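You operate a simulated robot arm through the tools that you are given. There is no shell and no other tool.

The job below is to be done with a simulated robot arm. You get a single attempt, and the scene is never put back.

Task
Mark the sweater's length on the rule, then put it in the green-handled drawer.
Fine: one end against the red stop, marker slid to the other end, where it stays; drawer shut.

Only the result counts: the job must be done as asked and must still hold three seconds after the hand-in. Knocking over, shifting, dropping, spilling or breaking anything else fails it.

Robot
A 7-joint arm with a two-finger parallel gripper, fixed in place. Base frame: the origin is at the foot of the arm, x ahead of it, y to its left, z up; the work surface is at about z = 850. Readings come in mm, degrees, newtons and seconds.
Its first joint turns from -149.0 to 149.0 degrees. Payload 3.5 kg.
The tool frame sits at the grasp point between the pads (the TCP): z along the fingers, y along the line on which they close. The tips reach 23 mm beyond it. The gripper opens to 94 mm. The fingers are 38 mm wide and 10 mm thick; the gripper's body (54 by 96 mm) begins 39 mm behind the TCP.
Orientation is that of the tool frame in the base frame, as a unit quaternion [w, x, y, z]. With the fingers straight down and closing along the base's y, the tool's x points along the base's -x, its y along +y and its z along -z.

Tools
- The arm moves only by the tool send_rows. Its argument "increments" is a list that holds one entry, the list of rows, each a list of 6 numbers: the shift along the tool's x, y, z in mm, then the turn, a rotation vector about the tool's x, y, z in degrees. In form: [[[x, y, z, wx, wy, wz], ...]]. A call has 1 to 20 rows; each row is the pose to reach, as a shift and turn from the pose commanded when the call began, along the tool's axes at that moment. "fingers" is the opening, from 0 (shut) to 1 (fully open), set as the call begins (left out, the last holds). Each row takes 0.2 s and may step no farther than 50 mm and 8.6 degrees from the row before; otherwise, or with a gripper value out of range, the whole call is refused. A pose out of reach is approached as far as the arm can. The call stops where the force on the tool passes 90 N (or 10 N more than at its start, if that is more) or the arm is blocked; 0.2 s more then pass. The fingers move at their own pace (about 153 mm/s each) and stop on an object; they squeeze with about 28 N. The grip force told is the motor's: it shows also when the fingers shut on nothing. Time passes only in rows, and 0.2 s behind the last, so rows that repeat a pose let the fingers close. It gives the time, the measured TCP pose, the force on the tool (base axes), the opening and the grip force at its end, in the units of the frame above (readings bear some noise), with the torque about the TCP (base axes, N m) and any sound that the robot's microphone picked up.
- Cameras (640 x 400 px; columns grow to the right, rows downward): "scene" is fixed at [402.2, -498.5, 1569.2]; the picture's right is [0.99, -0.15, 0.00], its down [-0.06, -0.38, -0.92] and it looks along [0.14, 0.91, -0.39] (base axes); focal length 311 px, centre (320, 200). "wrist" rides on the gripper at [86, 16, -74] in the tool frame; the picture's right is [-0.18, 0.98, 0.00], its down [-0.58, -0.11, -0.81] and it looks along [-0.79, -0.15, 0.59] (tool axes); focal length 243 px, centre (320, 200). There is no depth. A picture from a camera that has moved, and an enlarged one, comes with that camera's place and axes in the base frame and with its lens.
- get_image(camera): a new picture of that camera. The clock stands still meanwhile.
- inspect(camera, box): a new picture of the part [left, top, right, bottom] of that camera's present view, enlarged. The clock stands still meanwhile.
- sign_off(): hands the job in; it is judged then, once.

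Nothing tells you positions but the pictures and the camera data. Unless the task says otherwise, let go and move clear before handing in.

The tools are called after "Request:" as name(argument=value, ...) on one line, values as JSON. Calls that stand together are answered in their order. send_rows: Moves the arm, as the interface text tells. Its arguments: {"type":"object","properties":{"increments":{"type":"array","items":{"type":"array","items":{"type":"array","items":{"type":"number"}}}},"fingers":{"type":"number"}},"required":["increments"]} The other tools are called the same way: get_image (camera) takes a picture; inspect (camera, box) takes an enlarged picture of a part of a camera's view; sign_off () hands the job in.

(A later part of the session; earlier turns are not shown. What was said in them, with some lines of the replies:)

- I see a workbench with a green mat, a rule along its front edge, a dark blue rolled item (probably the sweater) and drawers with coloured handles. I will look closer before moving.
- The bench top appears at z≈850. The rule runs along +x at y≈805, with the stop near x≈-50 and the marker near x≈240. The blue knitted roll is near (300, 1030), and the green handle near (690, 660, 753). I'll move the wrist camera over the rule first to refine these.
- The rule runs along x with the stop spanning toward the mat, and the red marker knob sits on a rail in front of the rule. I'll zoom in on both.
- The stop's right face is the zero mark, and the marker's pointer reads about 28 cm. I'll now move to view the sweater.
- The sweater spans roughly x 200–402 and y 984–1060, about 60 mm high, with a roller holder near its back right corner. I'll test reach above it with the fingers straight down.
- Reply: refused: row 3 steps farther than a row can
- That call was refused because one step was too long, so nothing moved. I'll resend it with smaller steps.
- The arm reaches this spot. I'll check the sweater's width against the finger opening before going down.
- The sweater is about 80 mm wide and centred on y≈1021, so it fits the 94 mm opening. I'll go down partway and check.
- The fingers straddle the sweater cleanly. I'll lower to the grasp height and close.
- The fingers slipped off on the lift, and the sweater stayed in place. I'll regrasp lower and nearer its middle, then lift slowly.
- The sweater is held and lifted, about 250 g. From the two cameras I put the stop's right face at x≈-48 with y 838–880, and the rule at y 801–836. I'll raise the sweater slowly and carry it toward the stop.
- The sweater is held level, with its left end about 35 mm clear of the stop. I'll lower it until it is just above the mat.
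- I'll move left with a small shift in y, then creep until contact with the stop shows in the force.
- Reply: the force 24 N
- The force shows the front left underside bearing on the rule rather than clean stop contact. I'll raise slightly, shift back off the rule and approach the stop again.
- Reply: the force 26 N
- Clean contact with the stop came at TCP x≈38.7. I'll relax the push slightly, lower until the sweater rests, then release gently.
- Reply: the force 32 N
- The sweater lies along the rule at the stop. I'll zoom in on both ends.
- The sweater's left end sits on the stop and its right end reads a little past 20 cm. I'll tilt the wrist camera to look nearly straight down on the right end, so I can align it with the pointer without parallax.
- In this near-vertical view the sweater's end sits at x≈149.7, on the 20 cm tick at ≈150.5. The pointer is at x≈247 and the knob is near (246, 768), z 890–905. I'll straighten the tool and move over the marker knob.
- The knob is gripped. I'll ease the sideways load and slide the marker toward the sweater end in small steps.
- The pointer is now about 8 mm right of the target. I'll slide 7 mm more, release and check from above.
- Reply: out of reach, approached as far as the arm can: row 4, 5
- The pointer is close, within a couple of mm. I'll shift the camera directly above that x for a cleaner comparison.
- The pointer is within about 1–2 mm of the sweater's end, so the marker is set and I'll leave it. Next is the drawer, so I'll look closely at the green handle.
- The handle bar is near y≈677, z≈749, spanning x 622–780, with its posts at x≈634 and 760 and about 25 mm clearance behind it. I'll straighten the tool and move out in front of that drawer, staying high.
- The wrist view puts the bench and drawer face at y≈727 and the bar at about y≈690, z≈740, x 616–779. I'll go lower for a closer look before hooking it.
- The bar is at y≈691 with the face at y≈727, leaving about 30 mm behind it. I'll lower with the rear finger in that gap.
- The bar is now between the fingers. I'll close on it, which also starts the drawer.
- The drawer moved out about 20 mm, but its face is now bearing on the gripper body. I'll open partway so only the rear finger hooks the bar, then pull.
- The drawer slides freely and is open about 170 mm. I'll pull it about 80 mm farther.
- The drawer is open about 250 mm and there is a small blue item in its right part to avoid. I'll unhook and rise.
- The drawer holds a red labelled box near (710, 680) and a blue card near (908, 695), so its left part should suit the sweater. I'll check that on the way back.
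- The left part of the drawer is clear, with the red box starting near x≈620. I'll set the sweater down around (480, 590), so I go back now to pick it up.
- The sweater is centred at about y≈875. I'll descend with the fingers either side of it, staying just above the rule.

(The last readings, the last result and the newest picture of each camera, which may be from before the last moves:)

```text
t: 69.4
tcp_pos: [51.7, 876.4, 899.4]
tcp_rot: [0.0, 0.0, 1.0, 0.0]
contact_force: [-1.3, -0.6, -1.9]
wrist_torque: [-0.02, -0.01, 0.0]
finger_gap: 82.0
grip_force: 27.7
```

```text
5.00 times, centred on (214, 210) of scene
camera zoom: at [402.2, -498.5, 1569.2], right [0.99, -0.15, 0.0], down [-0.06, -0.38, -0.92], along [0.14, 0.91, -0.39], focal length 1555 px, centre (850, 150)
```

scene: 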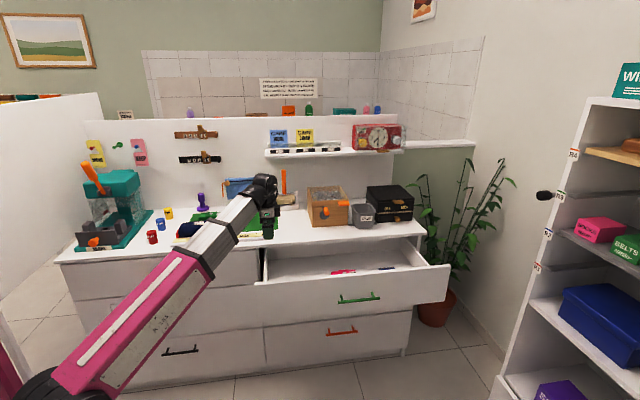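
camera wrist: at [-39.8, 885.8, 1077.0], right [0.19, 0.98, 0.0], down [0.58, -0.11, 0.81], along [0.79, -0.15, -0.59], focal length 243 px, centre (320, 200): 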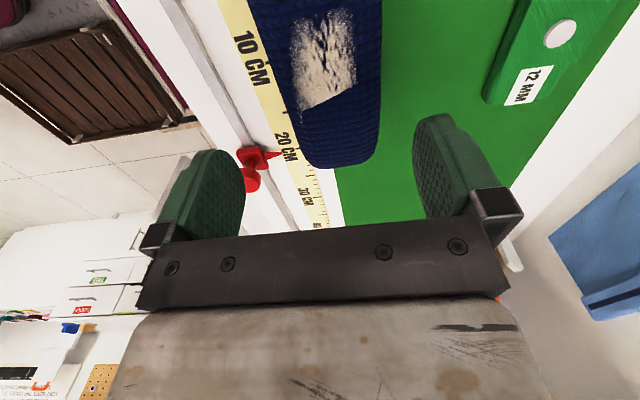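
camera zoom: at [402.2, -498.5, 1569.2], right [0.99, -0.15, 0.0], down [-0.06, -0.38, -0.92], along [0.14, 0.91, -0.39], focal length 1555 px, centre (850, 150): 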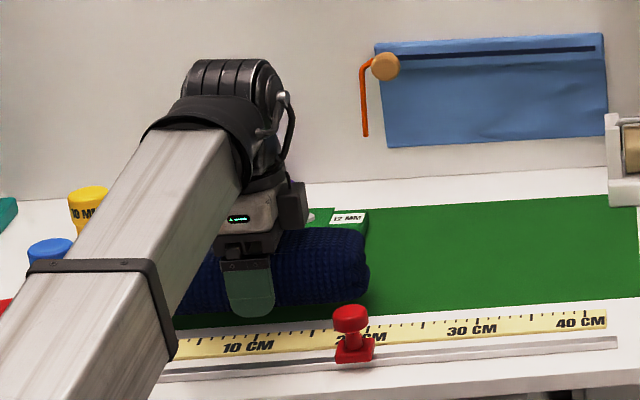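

The sweater is lifted and the marker has not moved. I'll raise it well clear, then carry it over the open drawer.

Request:
send_rows(increments=[[[0, 0, -5, 0, 0, 0], [0, 0, -13, 0, 0, 0], [0, 0, -24, 0, 0, 0], [0, 0, -36, 0, 0, 0], [0, 0, -48, 0, 0, 0], [0, 0, -60, 0, 0, 0], [0, 0, -72, 0, 0, 0], [0, 0, -82, 0, 0, 0], [0, 0, -88, 0, 0, 0], [0, 0, -90, 0, 0, 0]]])

Request:
send_rows(increments=[[[-5, -3, 0, 0, 0, 0], [-14, -9, 0, 0, 0, 0], [-28, -19, 0, 0, 0, 0], [-42, -28, 0, 0, 0, 0], [-56, -37, 0, 0, 0, 0], [-70, -47, 0, 0, 0, 0], [-84, -56, 0, 0, 0, 0], [-98, -65, 0, 0, 0, 0], [-112, -75, 0, 0, 0, 0], [-126, -84, 0, 0, 0, 0], [-140, -93, 0, 0, 0, 0], [-154, -103, 0, 0, 0, 0], [-168, -112, 0, 0, 0, 0], [-182, -121, 0, 0, 0, 0], [-196, -131, 0, 0, 0, 0], [-206, -138, 0, 0, 0, 0], [-212, -142, 0, 0, 0, 0], [-214, -143, 0, 0, 0, 0]]])

Request:
send_rows(increments=[[[-5, -3, 0, 0, 0, 0], [-14, -9, 0, 0, 0, 0], [-28, -19, 0, 0, 0, 0], [-42, -28, 0, 0, 0, 0], [-56, -37, 0, 0, 0, 0], [-70, -47, 0, 0, 0, 0], [-84, -56, 0, 0, 0, 0], [-98, -65, 0, 0, 0, 0], [-112, -75, 0, 0, 0, 0], [-126, -84, 0, 0, 0, 0], [-140, -93, 0, 0, 0, 0], [-154, -103, 0, 0, 0, 0], [-168, -112, 0, 0, 0, 0], [-182, -121, 0, 0, 0, 0], [-196, -131, 0, 0, 0, 0], [-206, -138, 0, 0, 0, 0], [-212, -142, 0, 0, 0, 0], [-214, -143, 0, 0, 0, 0]]])

Request:
get_image(camera="wrist")

Request:
get_image(camera="scene")

Request:
inspect(camera="scene", box=[230, 190, 450, 320])

```text
t: 71.6
tcp_pos: [52.0, 877.3, 988.8]
tcp_rot: [-0.001, 0.0, 1.0, 0.0]
contact_force: [-0.5, 0.8, -2.0]
wrist_torque: [0.04, -0.03, 0.01]
finger_gap: 81.8
grip_force: 28.2
```

```text
t: 75.4
tcp_pos: [264.4, 734.2, 988.5]
tcp_rot: [0.0, 0.0, 1.0, 0.001]
contact_force: [0.3, -0.2, -1.6]
wrist_torque: [-0.01, 0.04, -0.01]
finger_gap: 81.9
grip_force: 27.9
```

```text
t: 79.2
tcp_pos: [478.9, 590.0, 987.4]
tcp_rot: [0.0, -0.001, 1.0, 0.0]
contact_force: [-0.2, -0.1, -1.2]
wrist_torque: [0.01, -0.01, -0.01]
finger_gap: 82.1
grip_force: 28.0
```

```text
taken
camera wrist: at [392.8, 606.7, 1063.7], right [0.18, 0.98, 0.0], down [0.58, -0.11, 0.81], along [0.79, -0.15, -0.59], focal length 243 px, centre (320, 200)
```

wrist: 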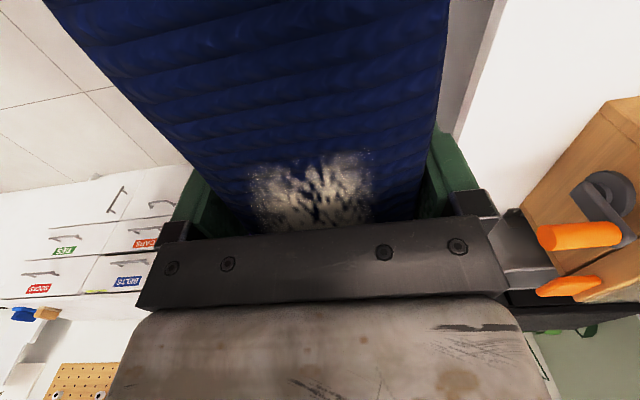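

```text
taken
```

scene: 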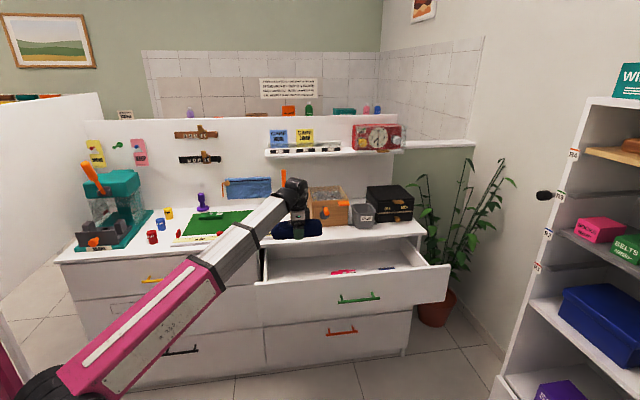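

```text
2.91 times, centred on (340, 255) of scene
camera zoom: at [402.2, -498.5, 1569.2], right [0.99, -0.15, 0.0], down [-0.06, -0.38, -0.92], along [0.14, 0.91, -0.39], focal length 905 px, centre (262, 40)
```

zoom: 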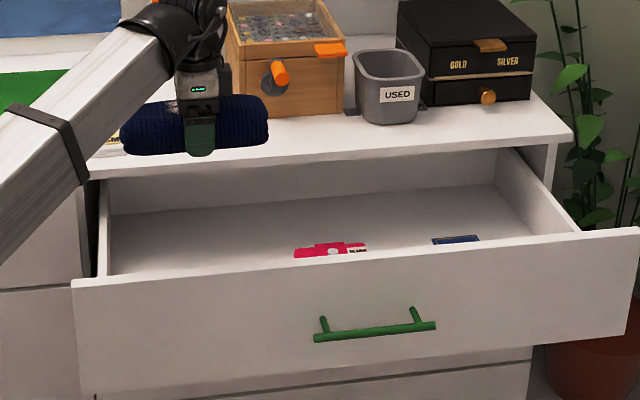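

The sweater hangs over the clear left part of the drawer. I'll lower it in stages while watching for contact.

Request:
send_rows(increments=[[[-2, 0, 6, 0, 0, 0], [-6, 0, 16, 0, 0, 0], [-6, 0, 30, 0, 0, 0], [-6, 0, 45, 0, 0, 0], [-6, 0, 60, 0, 0, 0], [-6, 0, 75, 0, 0, 0], [-6, 0, 90, 0, 0, 0], [-6, 0, 105, 0, 0, 0], [-6, 0, 120, 0, 0, 0], [-6, 0, 135, 0, 0, 0], [-6, 0, 150, 0, 0, 0], [-6, 0, 165, 0, 0, 0], [-6, 0, 180, 0, 0, 0], [-6, 0, 192, 0, 0, 0], [-6, 0, 198, 0, 0, 0], [-6, 0, 200, 0, 0, 0]]])

Request:
inspect(camera="scene", box=[230, 190, 450, 320])

Request:
get_image(camera="wrist")

```text
t: 82.6
tcp_pos: [485.6, 591.7, 788.9]
tcp_rot: [0.001, 0.0, 1.0, 0.001]
contact_force: [0.0, -0.8, -1.4]
wrist_torque: [0.02, 0.02, -0.01]
finger_gap: 81.9
grip_force: 27.6
```

```text
2.91 times, centred on (340, 255) of scene
camera zoom: at [402.2, -498.5, 1569.2], right [0.99, -0.15, 0.0], down [-0.06, -0.38, -0.92], along [0.14, 0.91, -0.39], focal length 905 px, centre (262, 40)
```

zoom: 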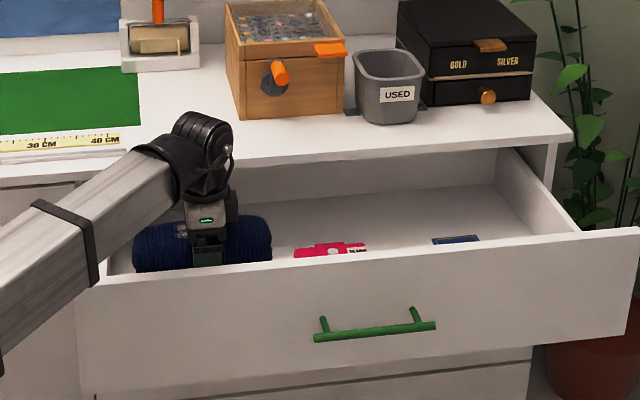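

```text
taken
camera wrist: at [398.5, 607.2, 864.4], right [0.18, 0.98, 0.0], down [0.58, -0.11, 0.81], along [0.79, -0.15, -0.59], focal length 243 px, centre (320, 200)
```

wrist: 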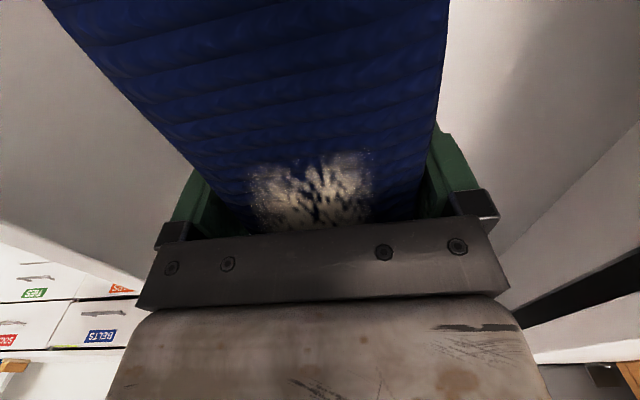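

Request:
send_rows(increments=[[[0, 0, 5, 0, 0, 0], [0, 0, 14, 0, 0, 0], [0, 0, 24, 0, 0, 0], [0, 0, 34, 0, 0, 0], [0, 0, 44, 0, 0, 0], [0, 0, 52, 0, 0, 0], [0, 0, 58, 0, 0, 0], [0, 0, 60, 0, 0, 0]]])

Request:
inspect(camera="scene", box=[230, 190, 450, 320])

Request:
get_image(camera="wrist")

Request:
inspect(camera="scene", box=[0, 150, 320, 350])

```text
t: 84.4
tcp_pos: [484.2, 591.1, 729.6]
tcp_rot: [0.0, 0.0, 1.0, 0.0]
contact_force: [-0.1, 0.8, -1.2]
wrist_torque: [-0.01, 0.02, 0.03]
finger_gap: 81.6
grip_force: 28.0
```

```text
2.91 times, centred on (340, 255) of scene
camera zoom: at [402.2, -498.5, 1569.2], right [0.99, -0.15, 0.0], down [-0.06, -0.38, -0.92], along [0.14, 0.91, -0.39], focal length 905 px, centre (262, 40)
```

zoom: 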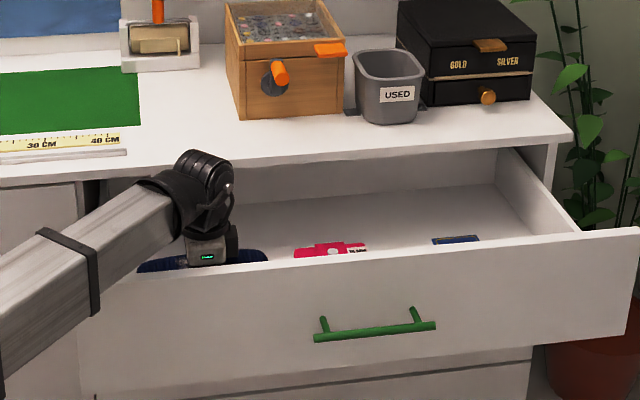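

```text
taken
camera wrist: at [398.2, 606.7, 804.9], right [0.18, 0.98, 0.0], down [0.58, -0.11, 0.81], along [0.79, -0.15, -0.59], focal length 243 px, centre (320, 200)
```

wrist: 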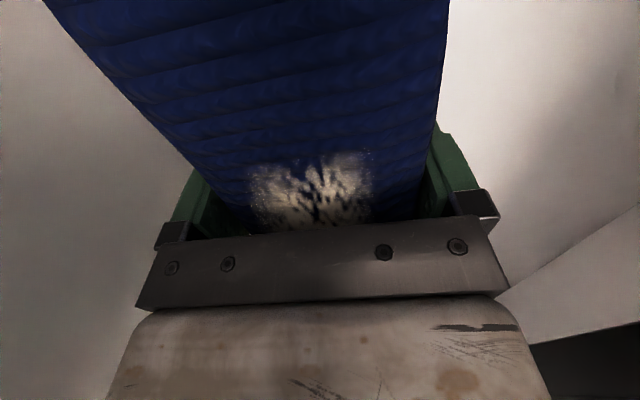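

```text
2.00 times, centred on (160, 250) of scene
camera zoom: at [402.2, -498.5, 1569.2], right [0.99, -0.15, 0.0], down [-0.06, -0.38, -0.92], along [0.14, 0.91, -0.39], focal length 622 px, centre (640, 100)
```

zoom: 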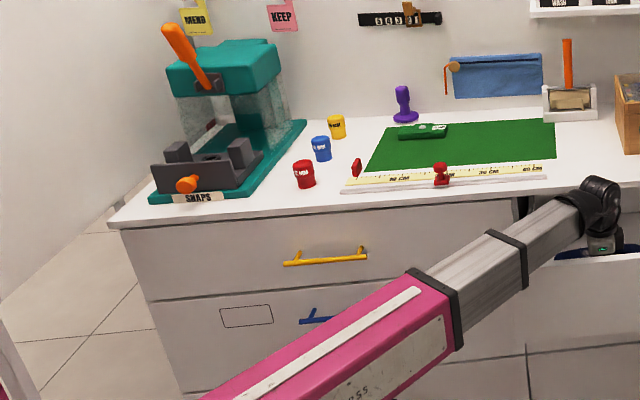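

The telescopic boom still clears the drawer front. I'll creep down to the drawer floor.

Request:
send_rows(increments=[[[0, 0, 4, 0, 0, 0], [0, 0, 8, 0, 0, 0], [0, 0, 12, 0, 0, 0], [0, 0, 16, 0, 0, 0], [0, 0, 18, 0, 0, 0], [0, 0, 18, 0, 0, 0]]])

Request:
send_rows(increments=[[[0, 0, 3, 0, 0, 0], [0, 0, 6, 0, 0, 0], [0, 0, 9, 0, 0, 0], [0, 0, 9, 0, 0, 0]]])

Request:
inspect(camera="scene", box=[230, 190, 450, 320])

```text
t: 85.8
tcp_pos: [486.2, 589.3, 711.6]
tcp_rot: [0.0, 0.0, 1.0, 0.0]
contact_force: [-1.0, -0.1, -0.7]
wrist_torque: [-0.01, -0.01, 0.02]
finger_gap: 81.7
grip_force: 28.7
```

```text
t: 86.8
tcp_pos: [485.5, 591.6, 701.8]
tcp_rot: [0.0, 0.0, 1.0, 0.0]
contact_force: [-0.5, -0.1, -1.5]
wrist_torque: [0.01, 0.0, 0.02]
finger_gap: 81.8
grip_force: 27.9
```

```text
2.91 times, centred on (340, 255) of scene
camera zoom: at [402.2, -498.5, 1569.2], right [0.99, -0.15, 0.0], down [-0.06, -0.38, -0.92], along [0.14, 0.91, -0.39], focal length 905 px, centre (262, 40)
```

zoom: 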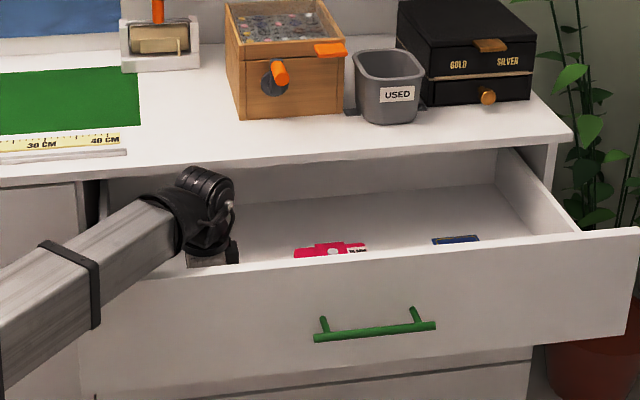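

Request:
send_rows(increments=[[[0, 0, 3, 0, 0, 0], [0, 0, 6, 0, 0, 0], [0, 0, 6, 0, 0, 0]]])

Request:
send_rows(increments=[[[0, 0, 3, 0, 0, 0], [0, 0, 6, 0, 0, 0], [0, 0, 6, 0, 0, 0]]])

```text
t: 87.6
tcp_pos: [486.3, 591.0, 695.1]
tcp_rot: [0.0, 0.0, 1.0, 0.0]
contact_force: [0.9, 0.3, -0.7]
wrist_torque: [0.02, 0.0, -0.06]
finger_gap: 81.9
grip_force: 28.2
```

```text
t: 88.4
tcp_pos: [485.9, 590.2, 689.5]
tcp_rot: [-0.001, 0.0, 1.0, 0.0]
contact_force: [-0.8, 0.1, 9.6]
wrist_torque: [-0.09, 0.29, -0.02]
finger_gap: 82.1
grip_force: 27.8
```

The sweater touches the drawer floor. I'll release and rise straight up.

Request:
send_rows(increments=[[[0, 0, -2, 0, 0, 0], [0, 0, -2, 0, 0, 0], [0, 0, -2, 0, 0, 0]]], fingers=1)

Request:
send_rows(increments=[[[0, 0, -10, 0, 0, 0], [0, 0, -25, 0, 0, 0], [0, 0, -45, 0, 0, 0], [0, 0, -75, 0, 0, 0], [0, 0, -115, 0, 0, 0], [0, 0, -160, 0, 0, 0], [0, 0, -205, 0, 0, 0], [0, 0, -250, 0, 0, 0], [0, 0, -295, 0, 0, 0], [0, 0, -310, 0, 0, 0], [0, 0, -310, 0, 0, 0]]])

Request:
get_image(camera="wrist")

Request:
inspect(camera="scene", box=[230, 190, 450, 320])

```text
t: 89.2
tcp_pos: [485.2, 591.8, 690.8]
tcp_rot: [0.0, -0.001, 1.0, 0.0]
contact_force: [0.5, 0.3, -0.3]
wrist_torque: [-0.03, 0.02, -0.03]
finger_gap: 94.2
grip_force: 0.0
```

```text
t: 91.6
tcp_pos: [486.6, 589.2, 1002.0]
tcp_rot: [0.0, 0.0, 1.0, 0.0]
contact_force: [-0.4, 0.3, -0.1]
wrist_torque: [0.02, 0.01, -0.02]
finger_gap: 93.7
grip_force: 0.1
```

```text
taken
camera wrist: at [400.0, 606.3, 1078.2], right [0.18, 0.98, 0.0], down [0.58, -0.11, 0.81], along [0.79, -0.15, -0.59], focal length 243 px, centre (320, 200)
```

wrist: 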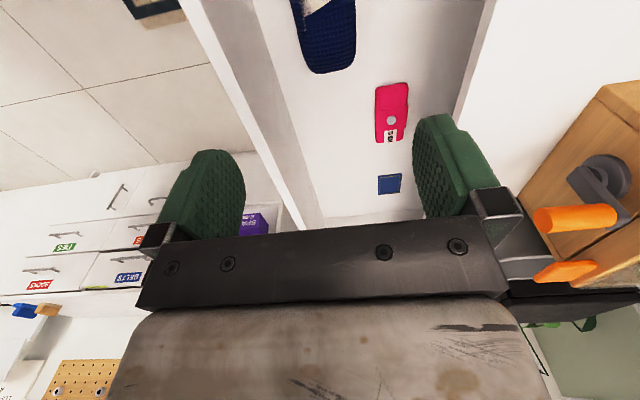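

```text
2.91 times, centred on (340, 255) of scene
camera zoom: at [402.2, -498.5, 1569.2], right [0.99, -0.15, 0.0], down [-0.06, -0.38, -0.92], along [0.14, 0.91, -0.39], focal length 905 px, centre (262, 40)
```

zoom: 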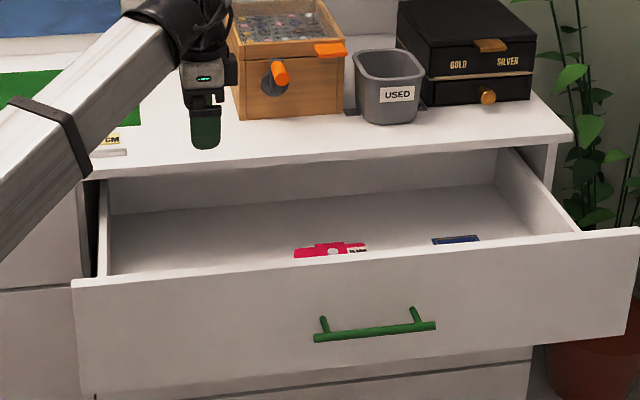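

The sweater lies in the drawer clear of the other items. I'll go in front of the handle with the fingers partly open, to push the bar with the outside of the rear finger.

Request:
send_rows(increments=[[[-26, -28, 0, 0, 0, 0], [-52, -56, 0, 0, 0, 0], [-78, -84, 0, 0, 0, 0], [-104, -112, 0, 0, 0, 0], [-130, -140, 0, 0, 0, 0], [-156, -168, 0, 0, 0, 0], [-182, -195, 0, 0, 0, 0], [-206, -221, 0, 0, 0, 0], [-206, -221, 0, 0, 0, 0]]], fingers=0.43)

Request:
get_image(camera="wrist")

Request:
get_image(camera="scene")

```text
t: 93.6
tcp_pos: [692.0, 368.8, 1003.3]
tcp_rot: [0.0, 0.0, 1.0, -0.001]
contact_force: [0.0, 0.3, 0.4]
wrist_torque: [0.0, 0.02, 0.03]
finger_gap: 40.4
grip_force: 0.2
```

```text
taken
camera wrist: at [605.4, 385.4, 1078.0], right [0.18, 0.98, 0.0], down [0.58, -0.11, 0.81], along [0.79, -0.15, -0.59], focal length 243 px, centre (320, 200)
```

wrist: 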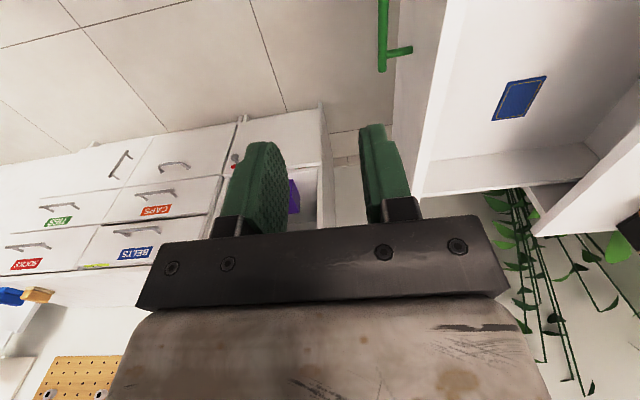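

```text
taken
```

scene: 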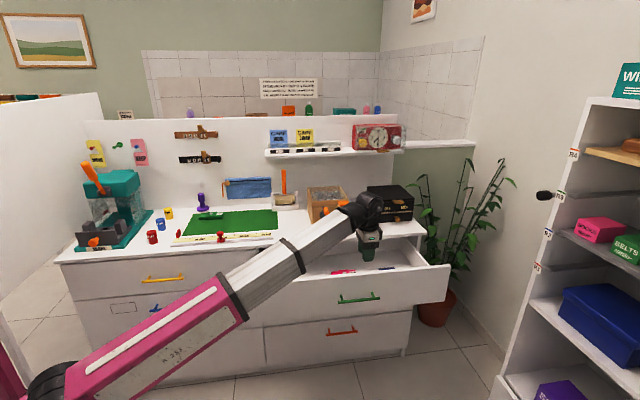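

Request:
send_rows(increments=[[[0, 0, 40, 0, 0, 0], [0, 0, 80, 0, 0, 0], [0, 0, 120, 0, 0, 0], [0, 0, 160, 0, 0, 0], [0, 0, 200, 0, 0, 0], [0, 0, 235, 0, 0, 0], [0, 0, 259, 0, 0, 0], [0, 0, 259, 0, 0, 0]]])

Request:
get_image(camera="wrist")

```text
t: 95.4
tcp_pos: [688.8, 371.4, 743.0]
tcp_rot: [-0.001, 0.0, 1.0, 0.0]
contact_force: [0.1, -0.1, -0.9]
wrist_torque: [0.0, 0.01, 0.0]
finger_gap: 40.2
grip_force: 0.0
```

```text
taken
camera wrist: at [602.5, 387.0, 817.8], right [0.18, 0.98, 0.0], down [0.58, -0.11, 0.81], along [0.79, -0.15, -0.59], focal length 243 px, centre (320, 200)
```

wrist: 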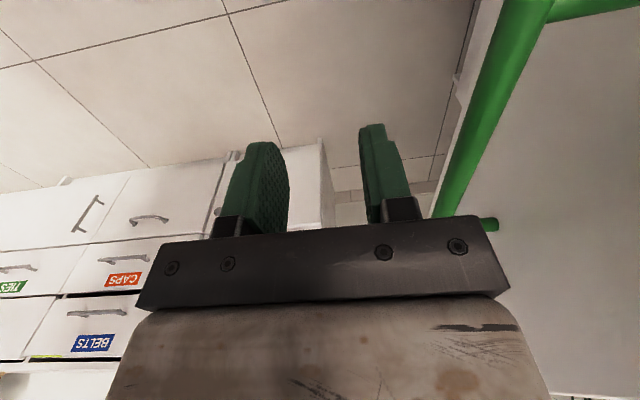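

I'll push the drawer shut smoothly, slowing near the end.

Request:
send_rows(increments=[[[0, 15, 0, 0, 0, 0], [0, 25, 0, 0, 0, 0], [0, 32, 0, 0, 0, 0], [0, 40, 0, 0, 0, 0], [0, 50, 0, 0, 0, 0], [0, 62, 0, 0, 0, 0], [0, 76, 0, 0, 0, 0], [0, 92, 0, 0, 0, 0], [0, 108, 0, 0, 0, 0], [0, 124, 0, 0, 0, 0], [0, 140, 0, 0, 0, 0], [0, 156, 0, 0, 0, 0], [0, 172, 0, 0, 0, 0], [0, 188, 0, 0, 0, 0], [0, 204, 0, 0, 0, 0], [0, 218, 0, 0, 0, 0], [0, 230, 0, 0, 0, 0], [0, 240, 0, 0, 0, 0], [0, 248, 0, 0, 0, 0], [0, 250, 0, 0, 0, 0]]])

Request:
get_image(camera="wrist")

Request:
inspect(camera="scene", box=[230, 190, 450, 320])

```text
t: 99.6
tcp_pos: [691.3, 618.7, 744.0]
tcp_rot: [0.0, 0.001, 1.0, -0.001]
contact_force: [-0.1, -0.4, -1.1]
wrist_torque: [-0.03, -0.02, 0.01]
finger_gap: 39.7
grip_force: 0.1
```

```text
taken
camera wrist: at [603.6, 635.7, 819.2], right [0.19, 0.98, 0.0], down [0.58, -0.11, 0.81], along [0.79, -0.15, -0.59], focal length 243 px, centre (320, 200)
```

wrist: 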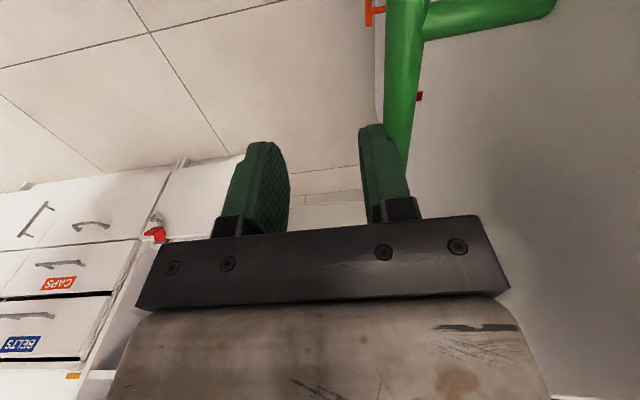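

```text
2.91 times, centred on (340, 255) of scene
camera zoom: at [402.2, -498.5, 1569.2], right [0.99, -0.15, 0.0], down [-0.06, -0.38, -0.92], along [0.14, 0.91, -0.39], focal length 905 px, centre (262, 40)
```

zoom: 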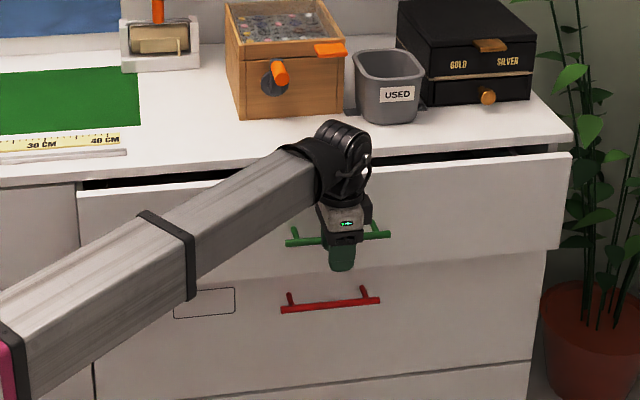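

Request:
send_rows(increments=[[[0, 6, 0, 0, 0, 0], [0, 12, 0, 0, 0, 0], [0, 18, 0, 0, 0, 0], [0, 23, 0, 0, 0, 0], [0, 27, 0, 0, 0, 0], [0, 30, 0, 0, 0, 0], [0, 32, 0, 0, 0, 0]]])

Request:
inspect(camera="scene", box=[230, 190, 450, 320])

```text
t: 101.2
tcp_pos: [691.2, 651.4, 743.2]
tcp_rot: [0.0, 0.001, 1.0, 0.0]
contact_force: [0.4, 0.3, 0.5]
wrist_torque: [-0.01, 0.05, -0.02]
finger_gap: 40.6
grip_force: 0.0
```

```text
2.91 times, centred on (340, 255) of scene
camera zoom: at [402.2, -498.5, 1569.2], right [0.99, -0.15, 0.0], down [-0.06, -0.38, -0.92], along [0.14, 0.91, -0.39], focal length 905 px, centre (262, 40)
```

zoom: 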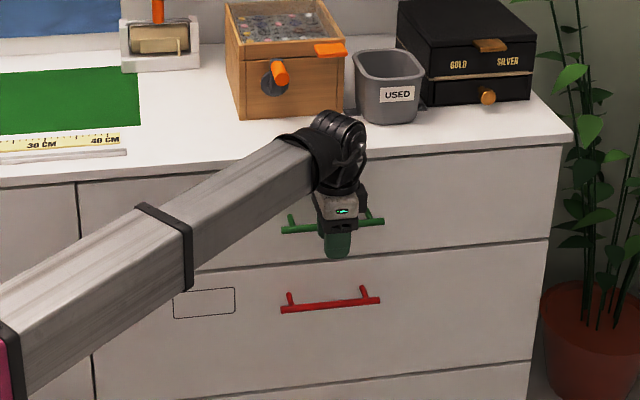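

Request:
send_rows(increments=[[[0, 1.5, 0, 0, 0, 0], [0, 3, 0, 0, 0, 0], [0, 3, 0, 0, 0, 0]]])

Request:
send_rows(increments=[[[0, 1.5, 0, 0, 0, 0], [0, 3, 0, 0, 0, 0], [0, 3, 0, 0, 0, 0]]])

Request:
inspect(camera="scene", box=[320, 220, 430, 290])

```text
t: 102.0
tcp_pos: [690.3, 654.7, 742.8]
tcp_rot: [0.0, 0.001, 1.0, 0.0]
contact_force: [0.4, -0.1, -0.7]
wrist_torque: [0.01, -0.01, -0.02]
finger_gap: 40.2
grip_force: 0.1
```

```text
t: 102.8
tcp_pos: [689.3, 656.8, 743.2]
tcp_rot: [0.0, 0.001, 1.0, -0.001]
contact_force: [2.2, -9.6, -2.3]
wrist_torque: [-0.13, -0.06, 0.11]
finger_gap: 36.4
grip_force: 0.1
```

```text
5.71 times, centred on (375, 255) of scene
camera zoom: at [402.2, -498.5, 1569.2], right [0.99, -0.15, 0.0], down [-0.06, -0.38, -0.92], along [0.14, 0.91, -0.39], focal length 1777 px, centre (6, -114)
```

zoom: 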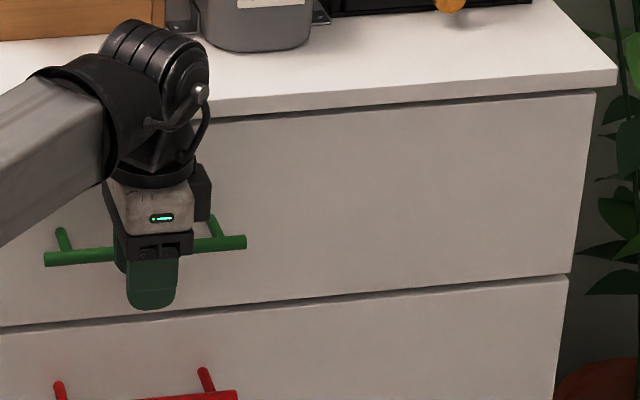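

The drawer has met its stop, with the force rising to about 10 N. I'll back off toward me, rise and verify everything.

Request:
send_rows(increments=[[[0, -8, 0, 0, 0, 0], [0, -30, 0, 0, 0, 0], [0, -70, 0, 0, 0, 0], [0, -110, 0, 0, 0, 0], [0, -130, -40, 0, 0, 0], [0, -150, -80, 0, 0, 0], [0, -160, -125, 0, 0, 0], [0, -160, -170, 0, 0, 0], [0, -160, -215, 0, 0, 0], [0, -160, -260, 0, 0, 0], [0, -160, -300, 0, 0, 0], [0, -160, -300, 0, 0, 0]]])

Request:
get_image(camera="scene")

Request:
inspect(camera="scene", box=[240, 210, 430, 320])

Request:
inspect(camera="scene", box=[150, 170, 300, 260])

```text
t: 105.4
tcp_pos: [692.1, 498.8, 1043.1]
tcp_rot: [0.0, 0.0, 1.0, 0.001]
contact_force: [0.8, -0.2, 0.1]
wrist_torque: [-0.02, 0.01, -0.03]
finger_gap: 40.1
grip_force: 0.1
```

```text
taken
```

scene: 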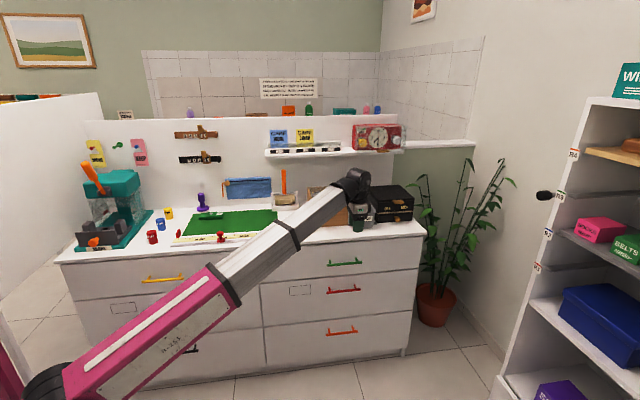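

```text
3.37 times, centred on (335, 265) of scene
camera zoom: at [402.2, -498.5, 1569.2], right [0.99, -0.15, 0.0], down [-0.06, -0.38, -0.92], along [0.14, 0.91, -0.39], focal length 1047 px, centre (270, -19)
```

zoom: 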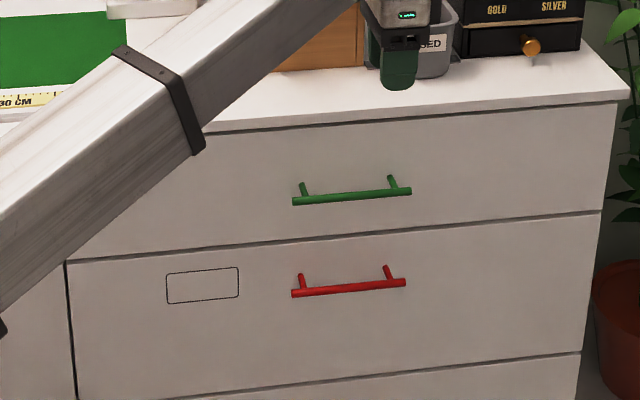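

```text
4.27 times, centred on (225, 215) of scene
camera zoom: at [402.2, -498.5, 1569.2], right [0.99, -0.15, 0.0], down [-0.06, -0.38, -0.92], along [0.14, 0.91, -0.39], focal length 1327 px, centre (725, 136)
```

zoom: 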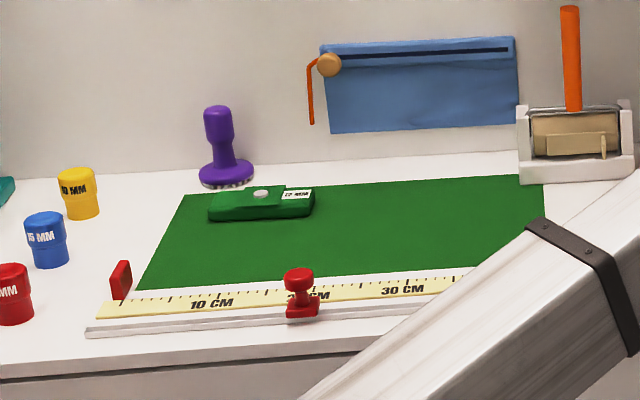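

The drawer is shut with its handle back at its original place, the marker is still at about 19.7 cm, and nothing else appears to have moved. The arm is clear, so I'm handing in.

Request:
sign_off()

```text
The job is handed in.
```

The sweater's length is marked on the rule at about 19.7 cm, and the sweater is in the green-handled drawer, which is shut.

- **Measuring:** I pushed the sweater's left end against the red stop until the force reading showed contact. I then slid the marker to its right end. From above, the pointer looked to be within about 1–2 mm of that end. I left it there rather than nudge it further.
- **Drawer:** The sweater lies in the left part, not touching the red box and blue card already in there. I pushed the drawer in until it met its stop, and in the picture the handle is back in its original spot.
- **Slip:** On the first try the fingers slipped off the sweater as I lifted. It was still resting on the mat and shifted only a few millimetres. I gripped it lower and lifted slowly the second time.

In the last pictures nothing else on the bench looked moved, and the arm was clear before I handed in.
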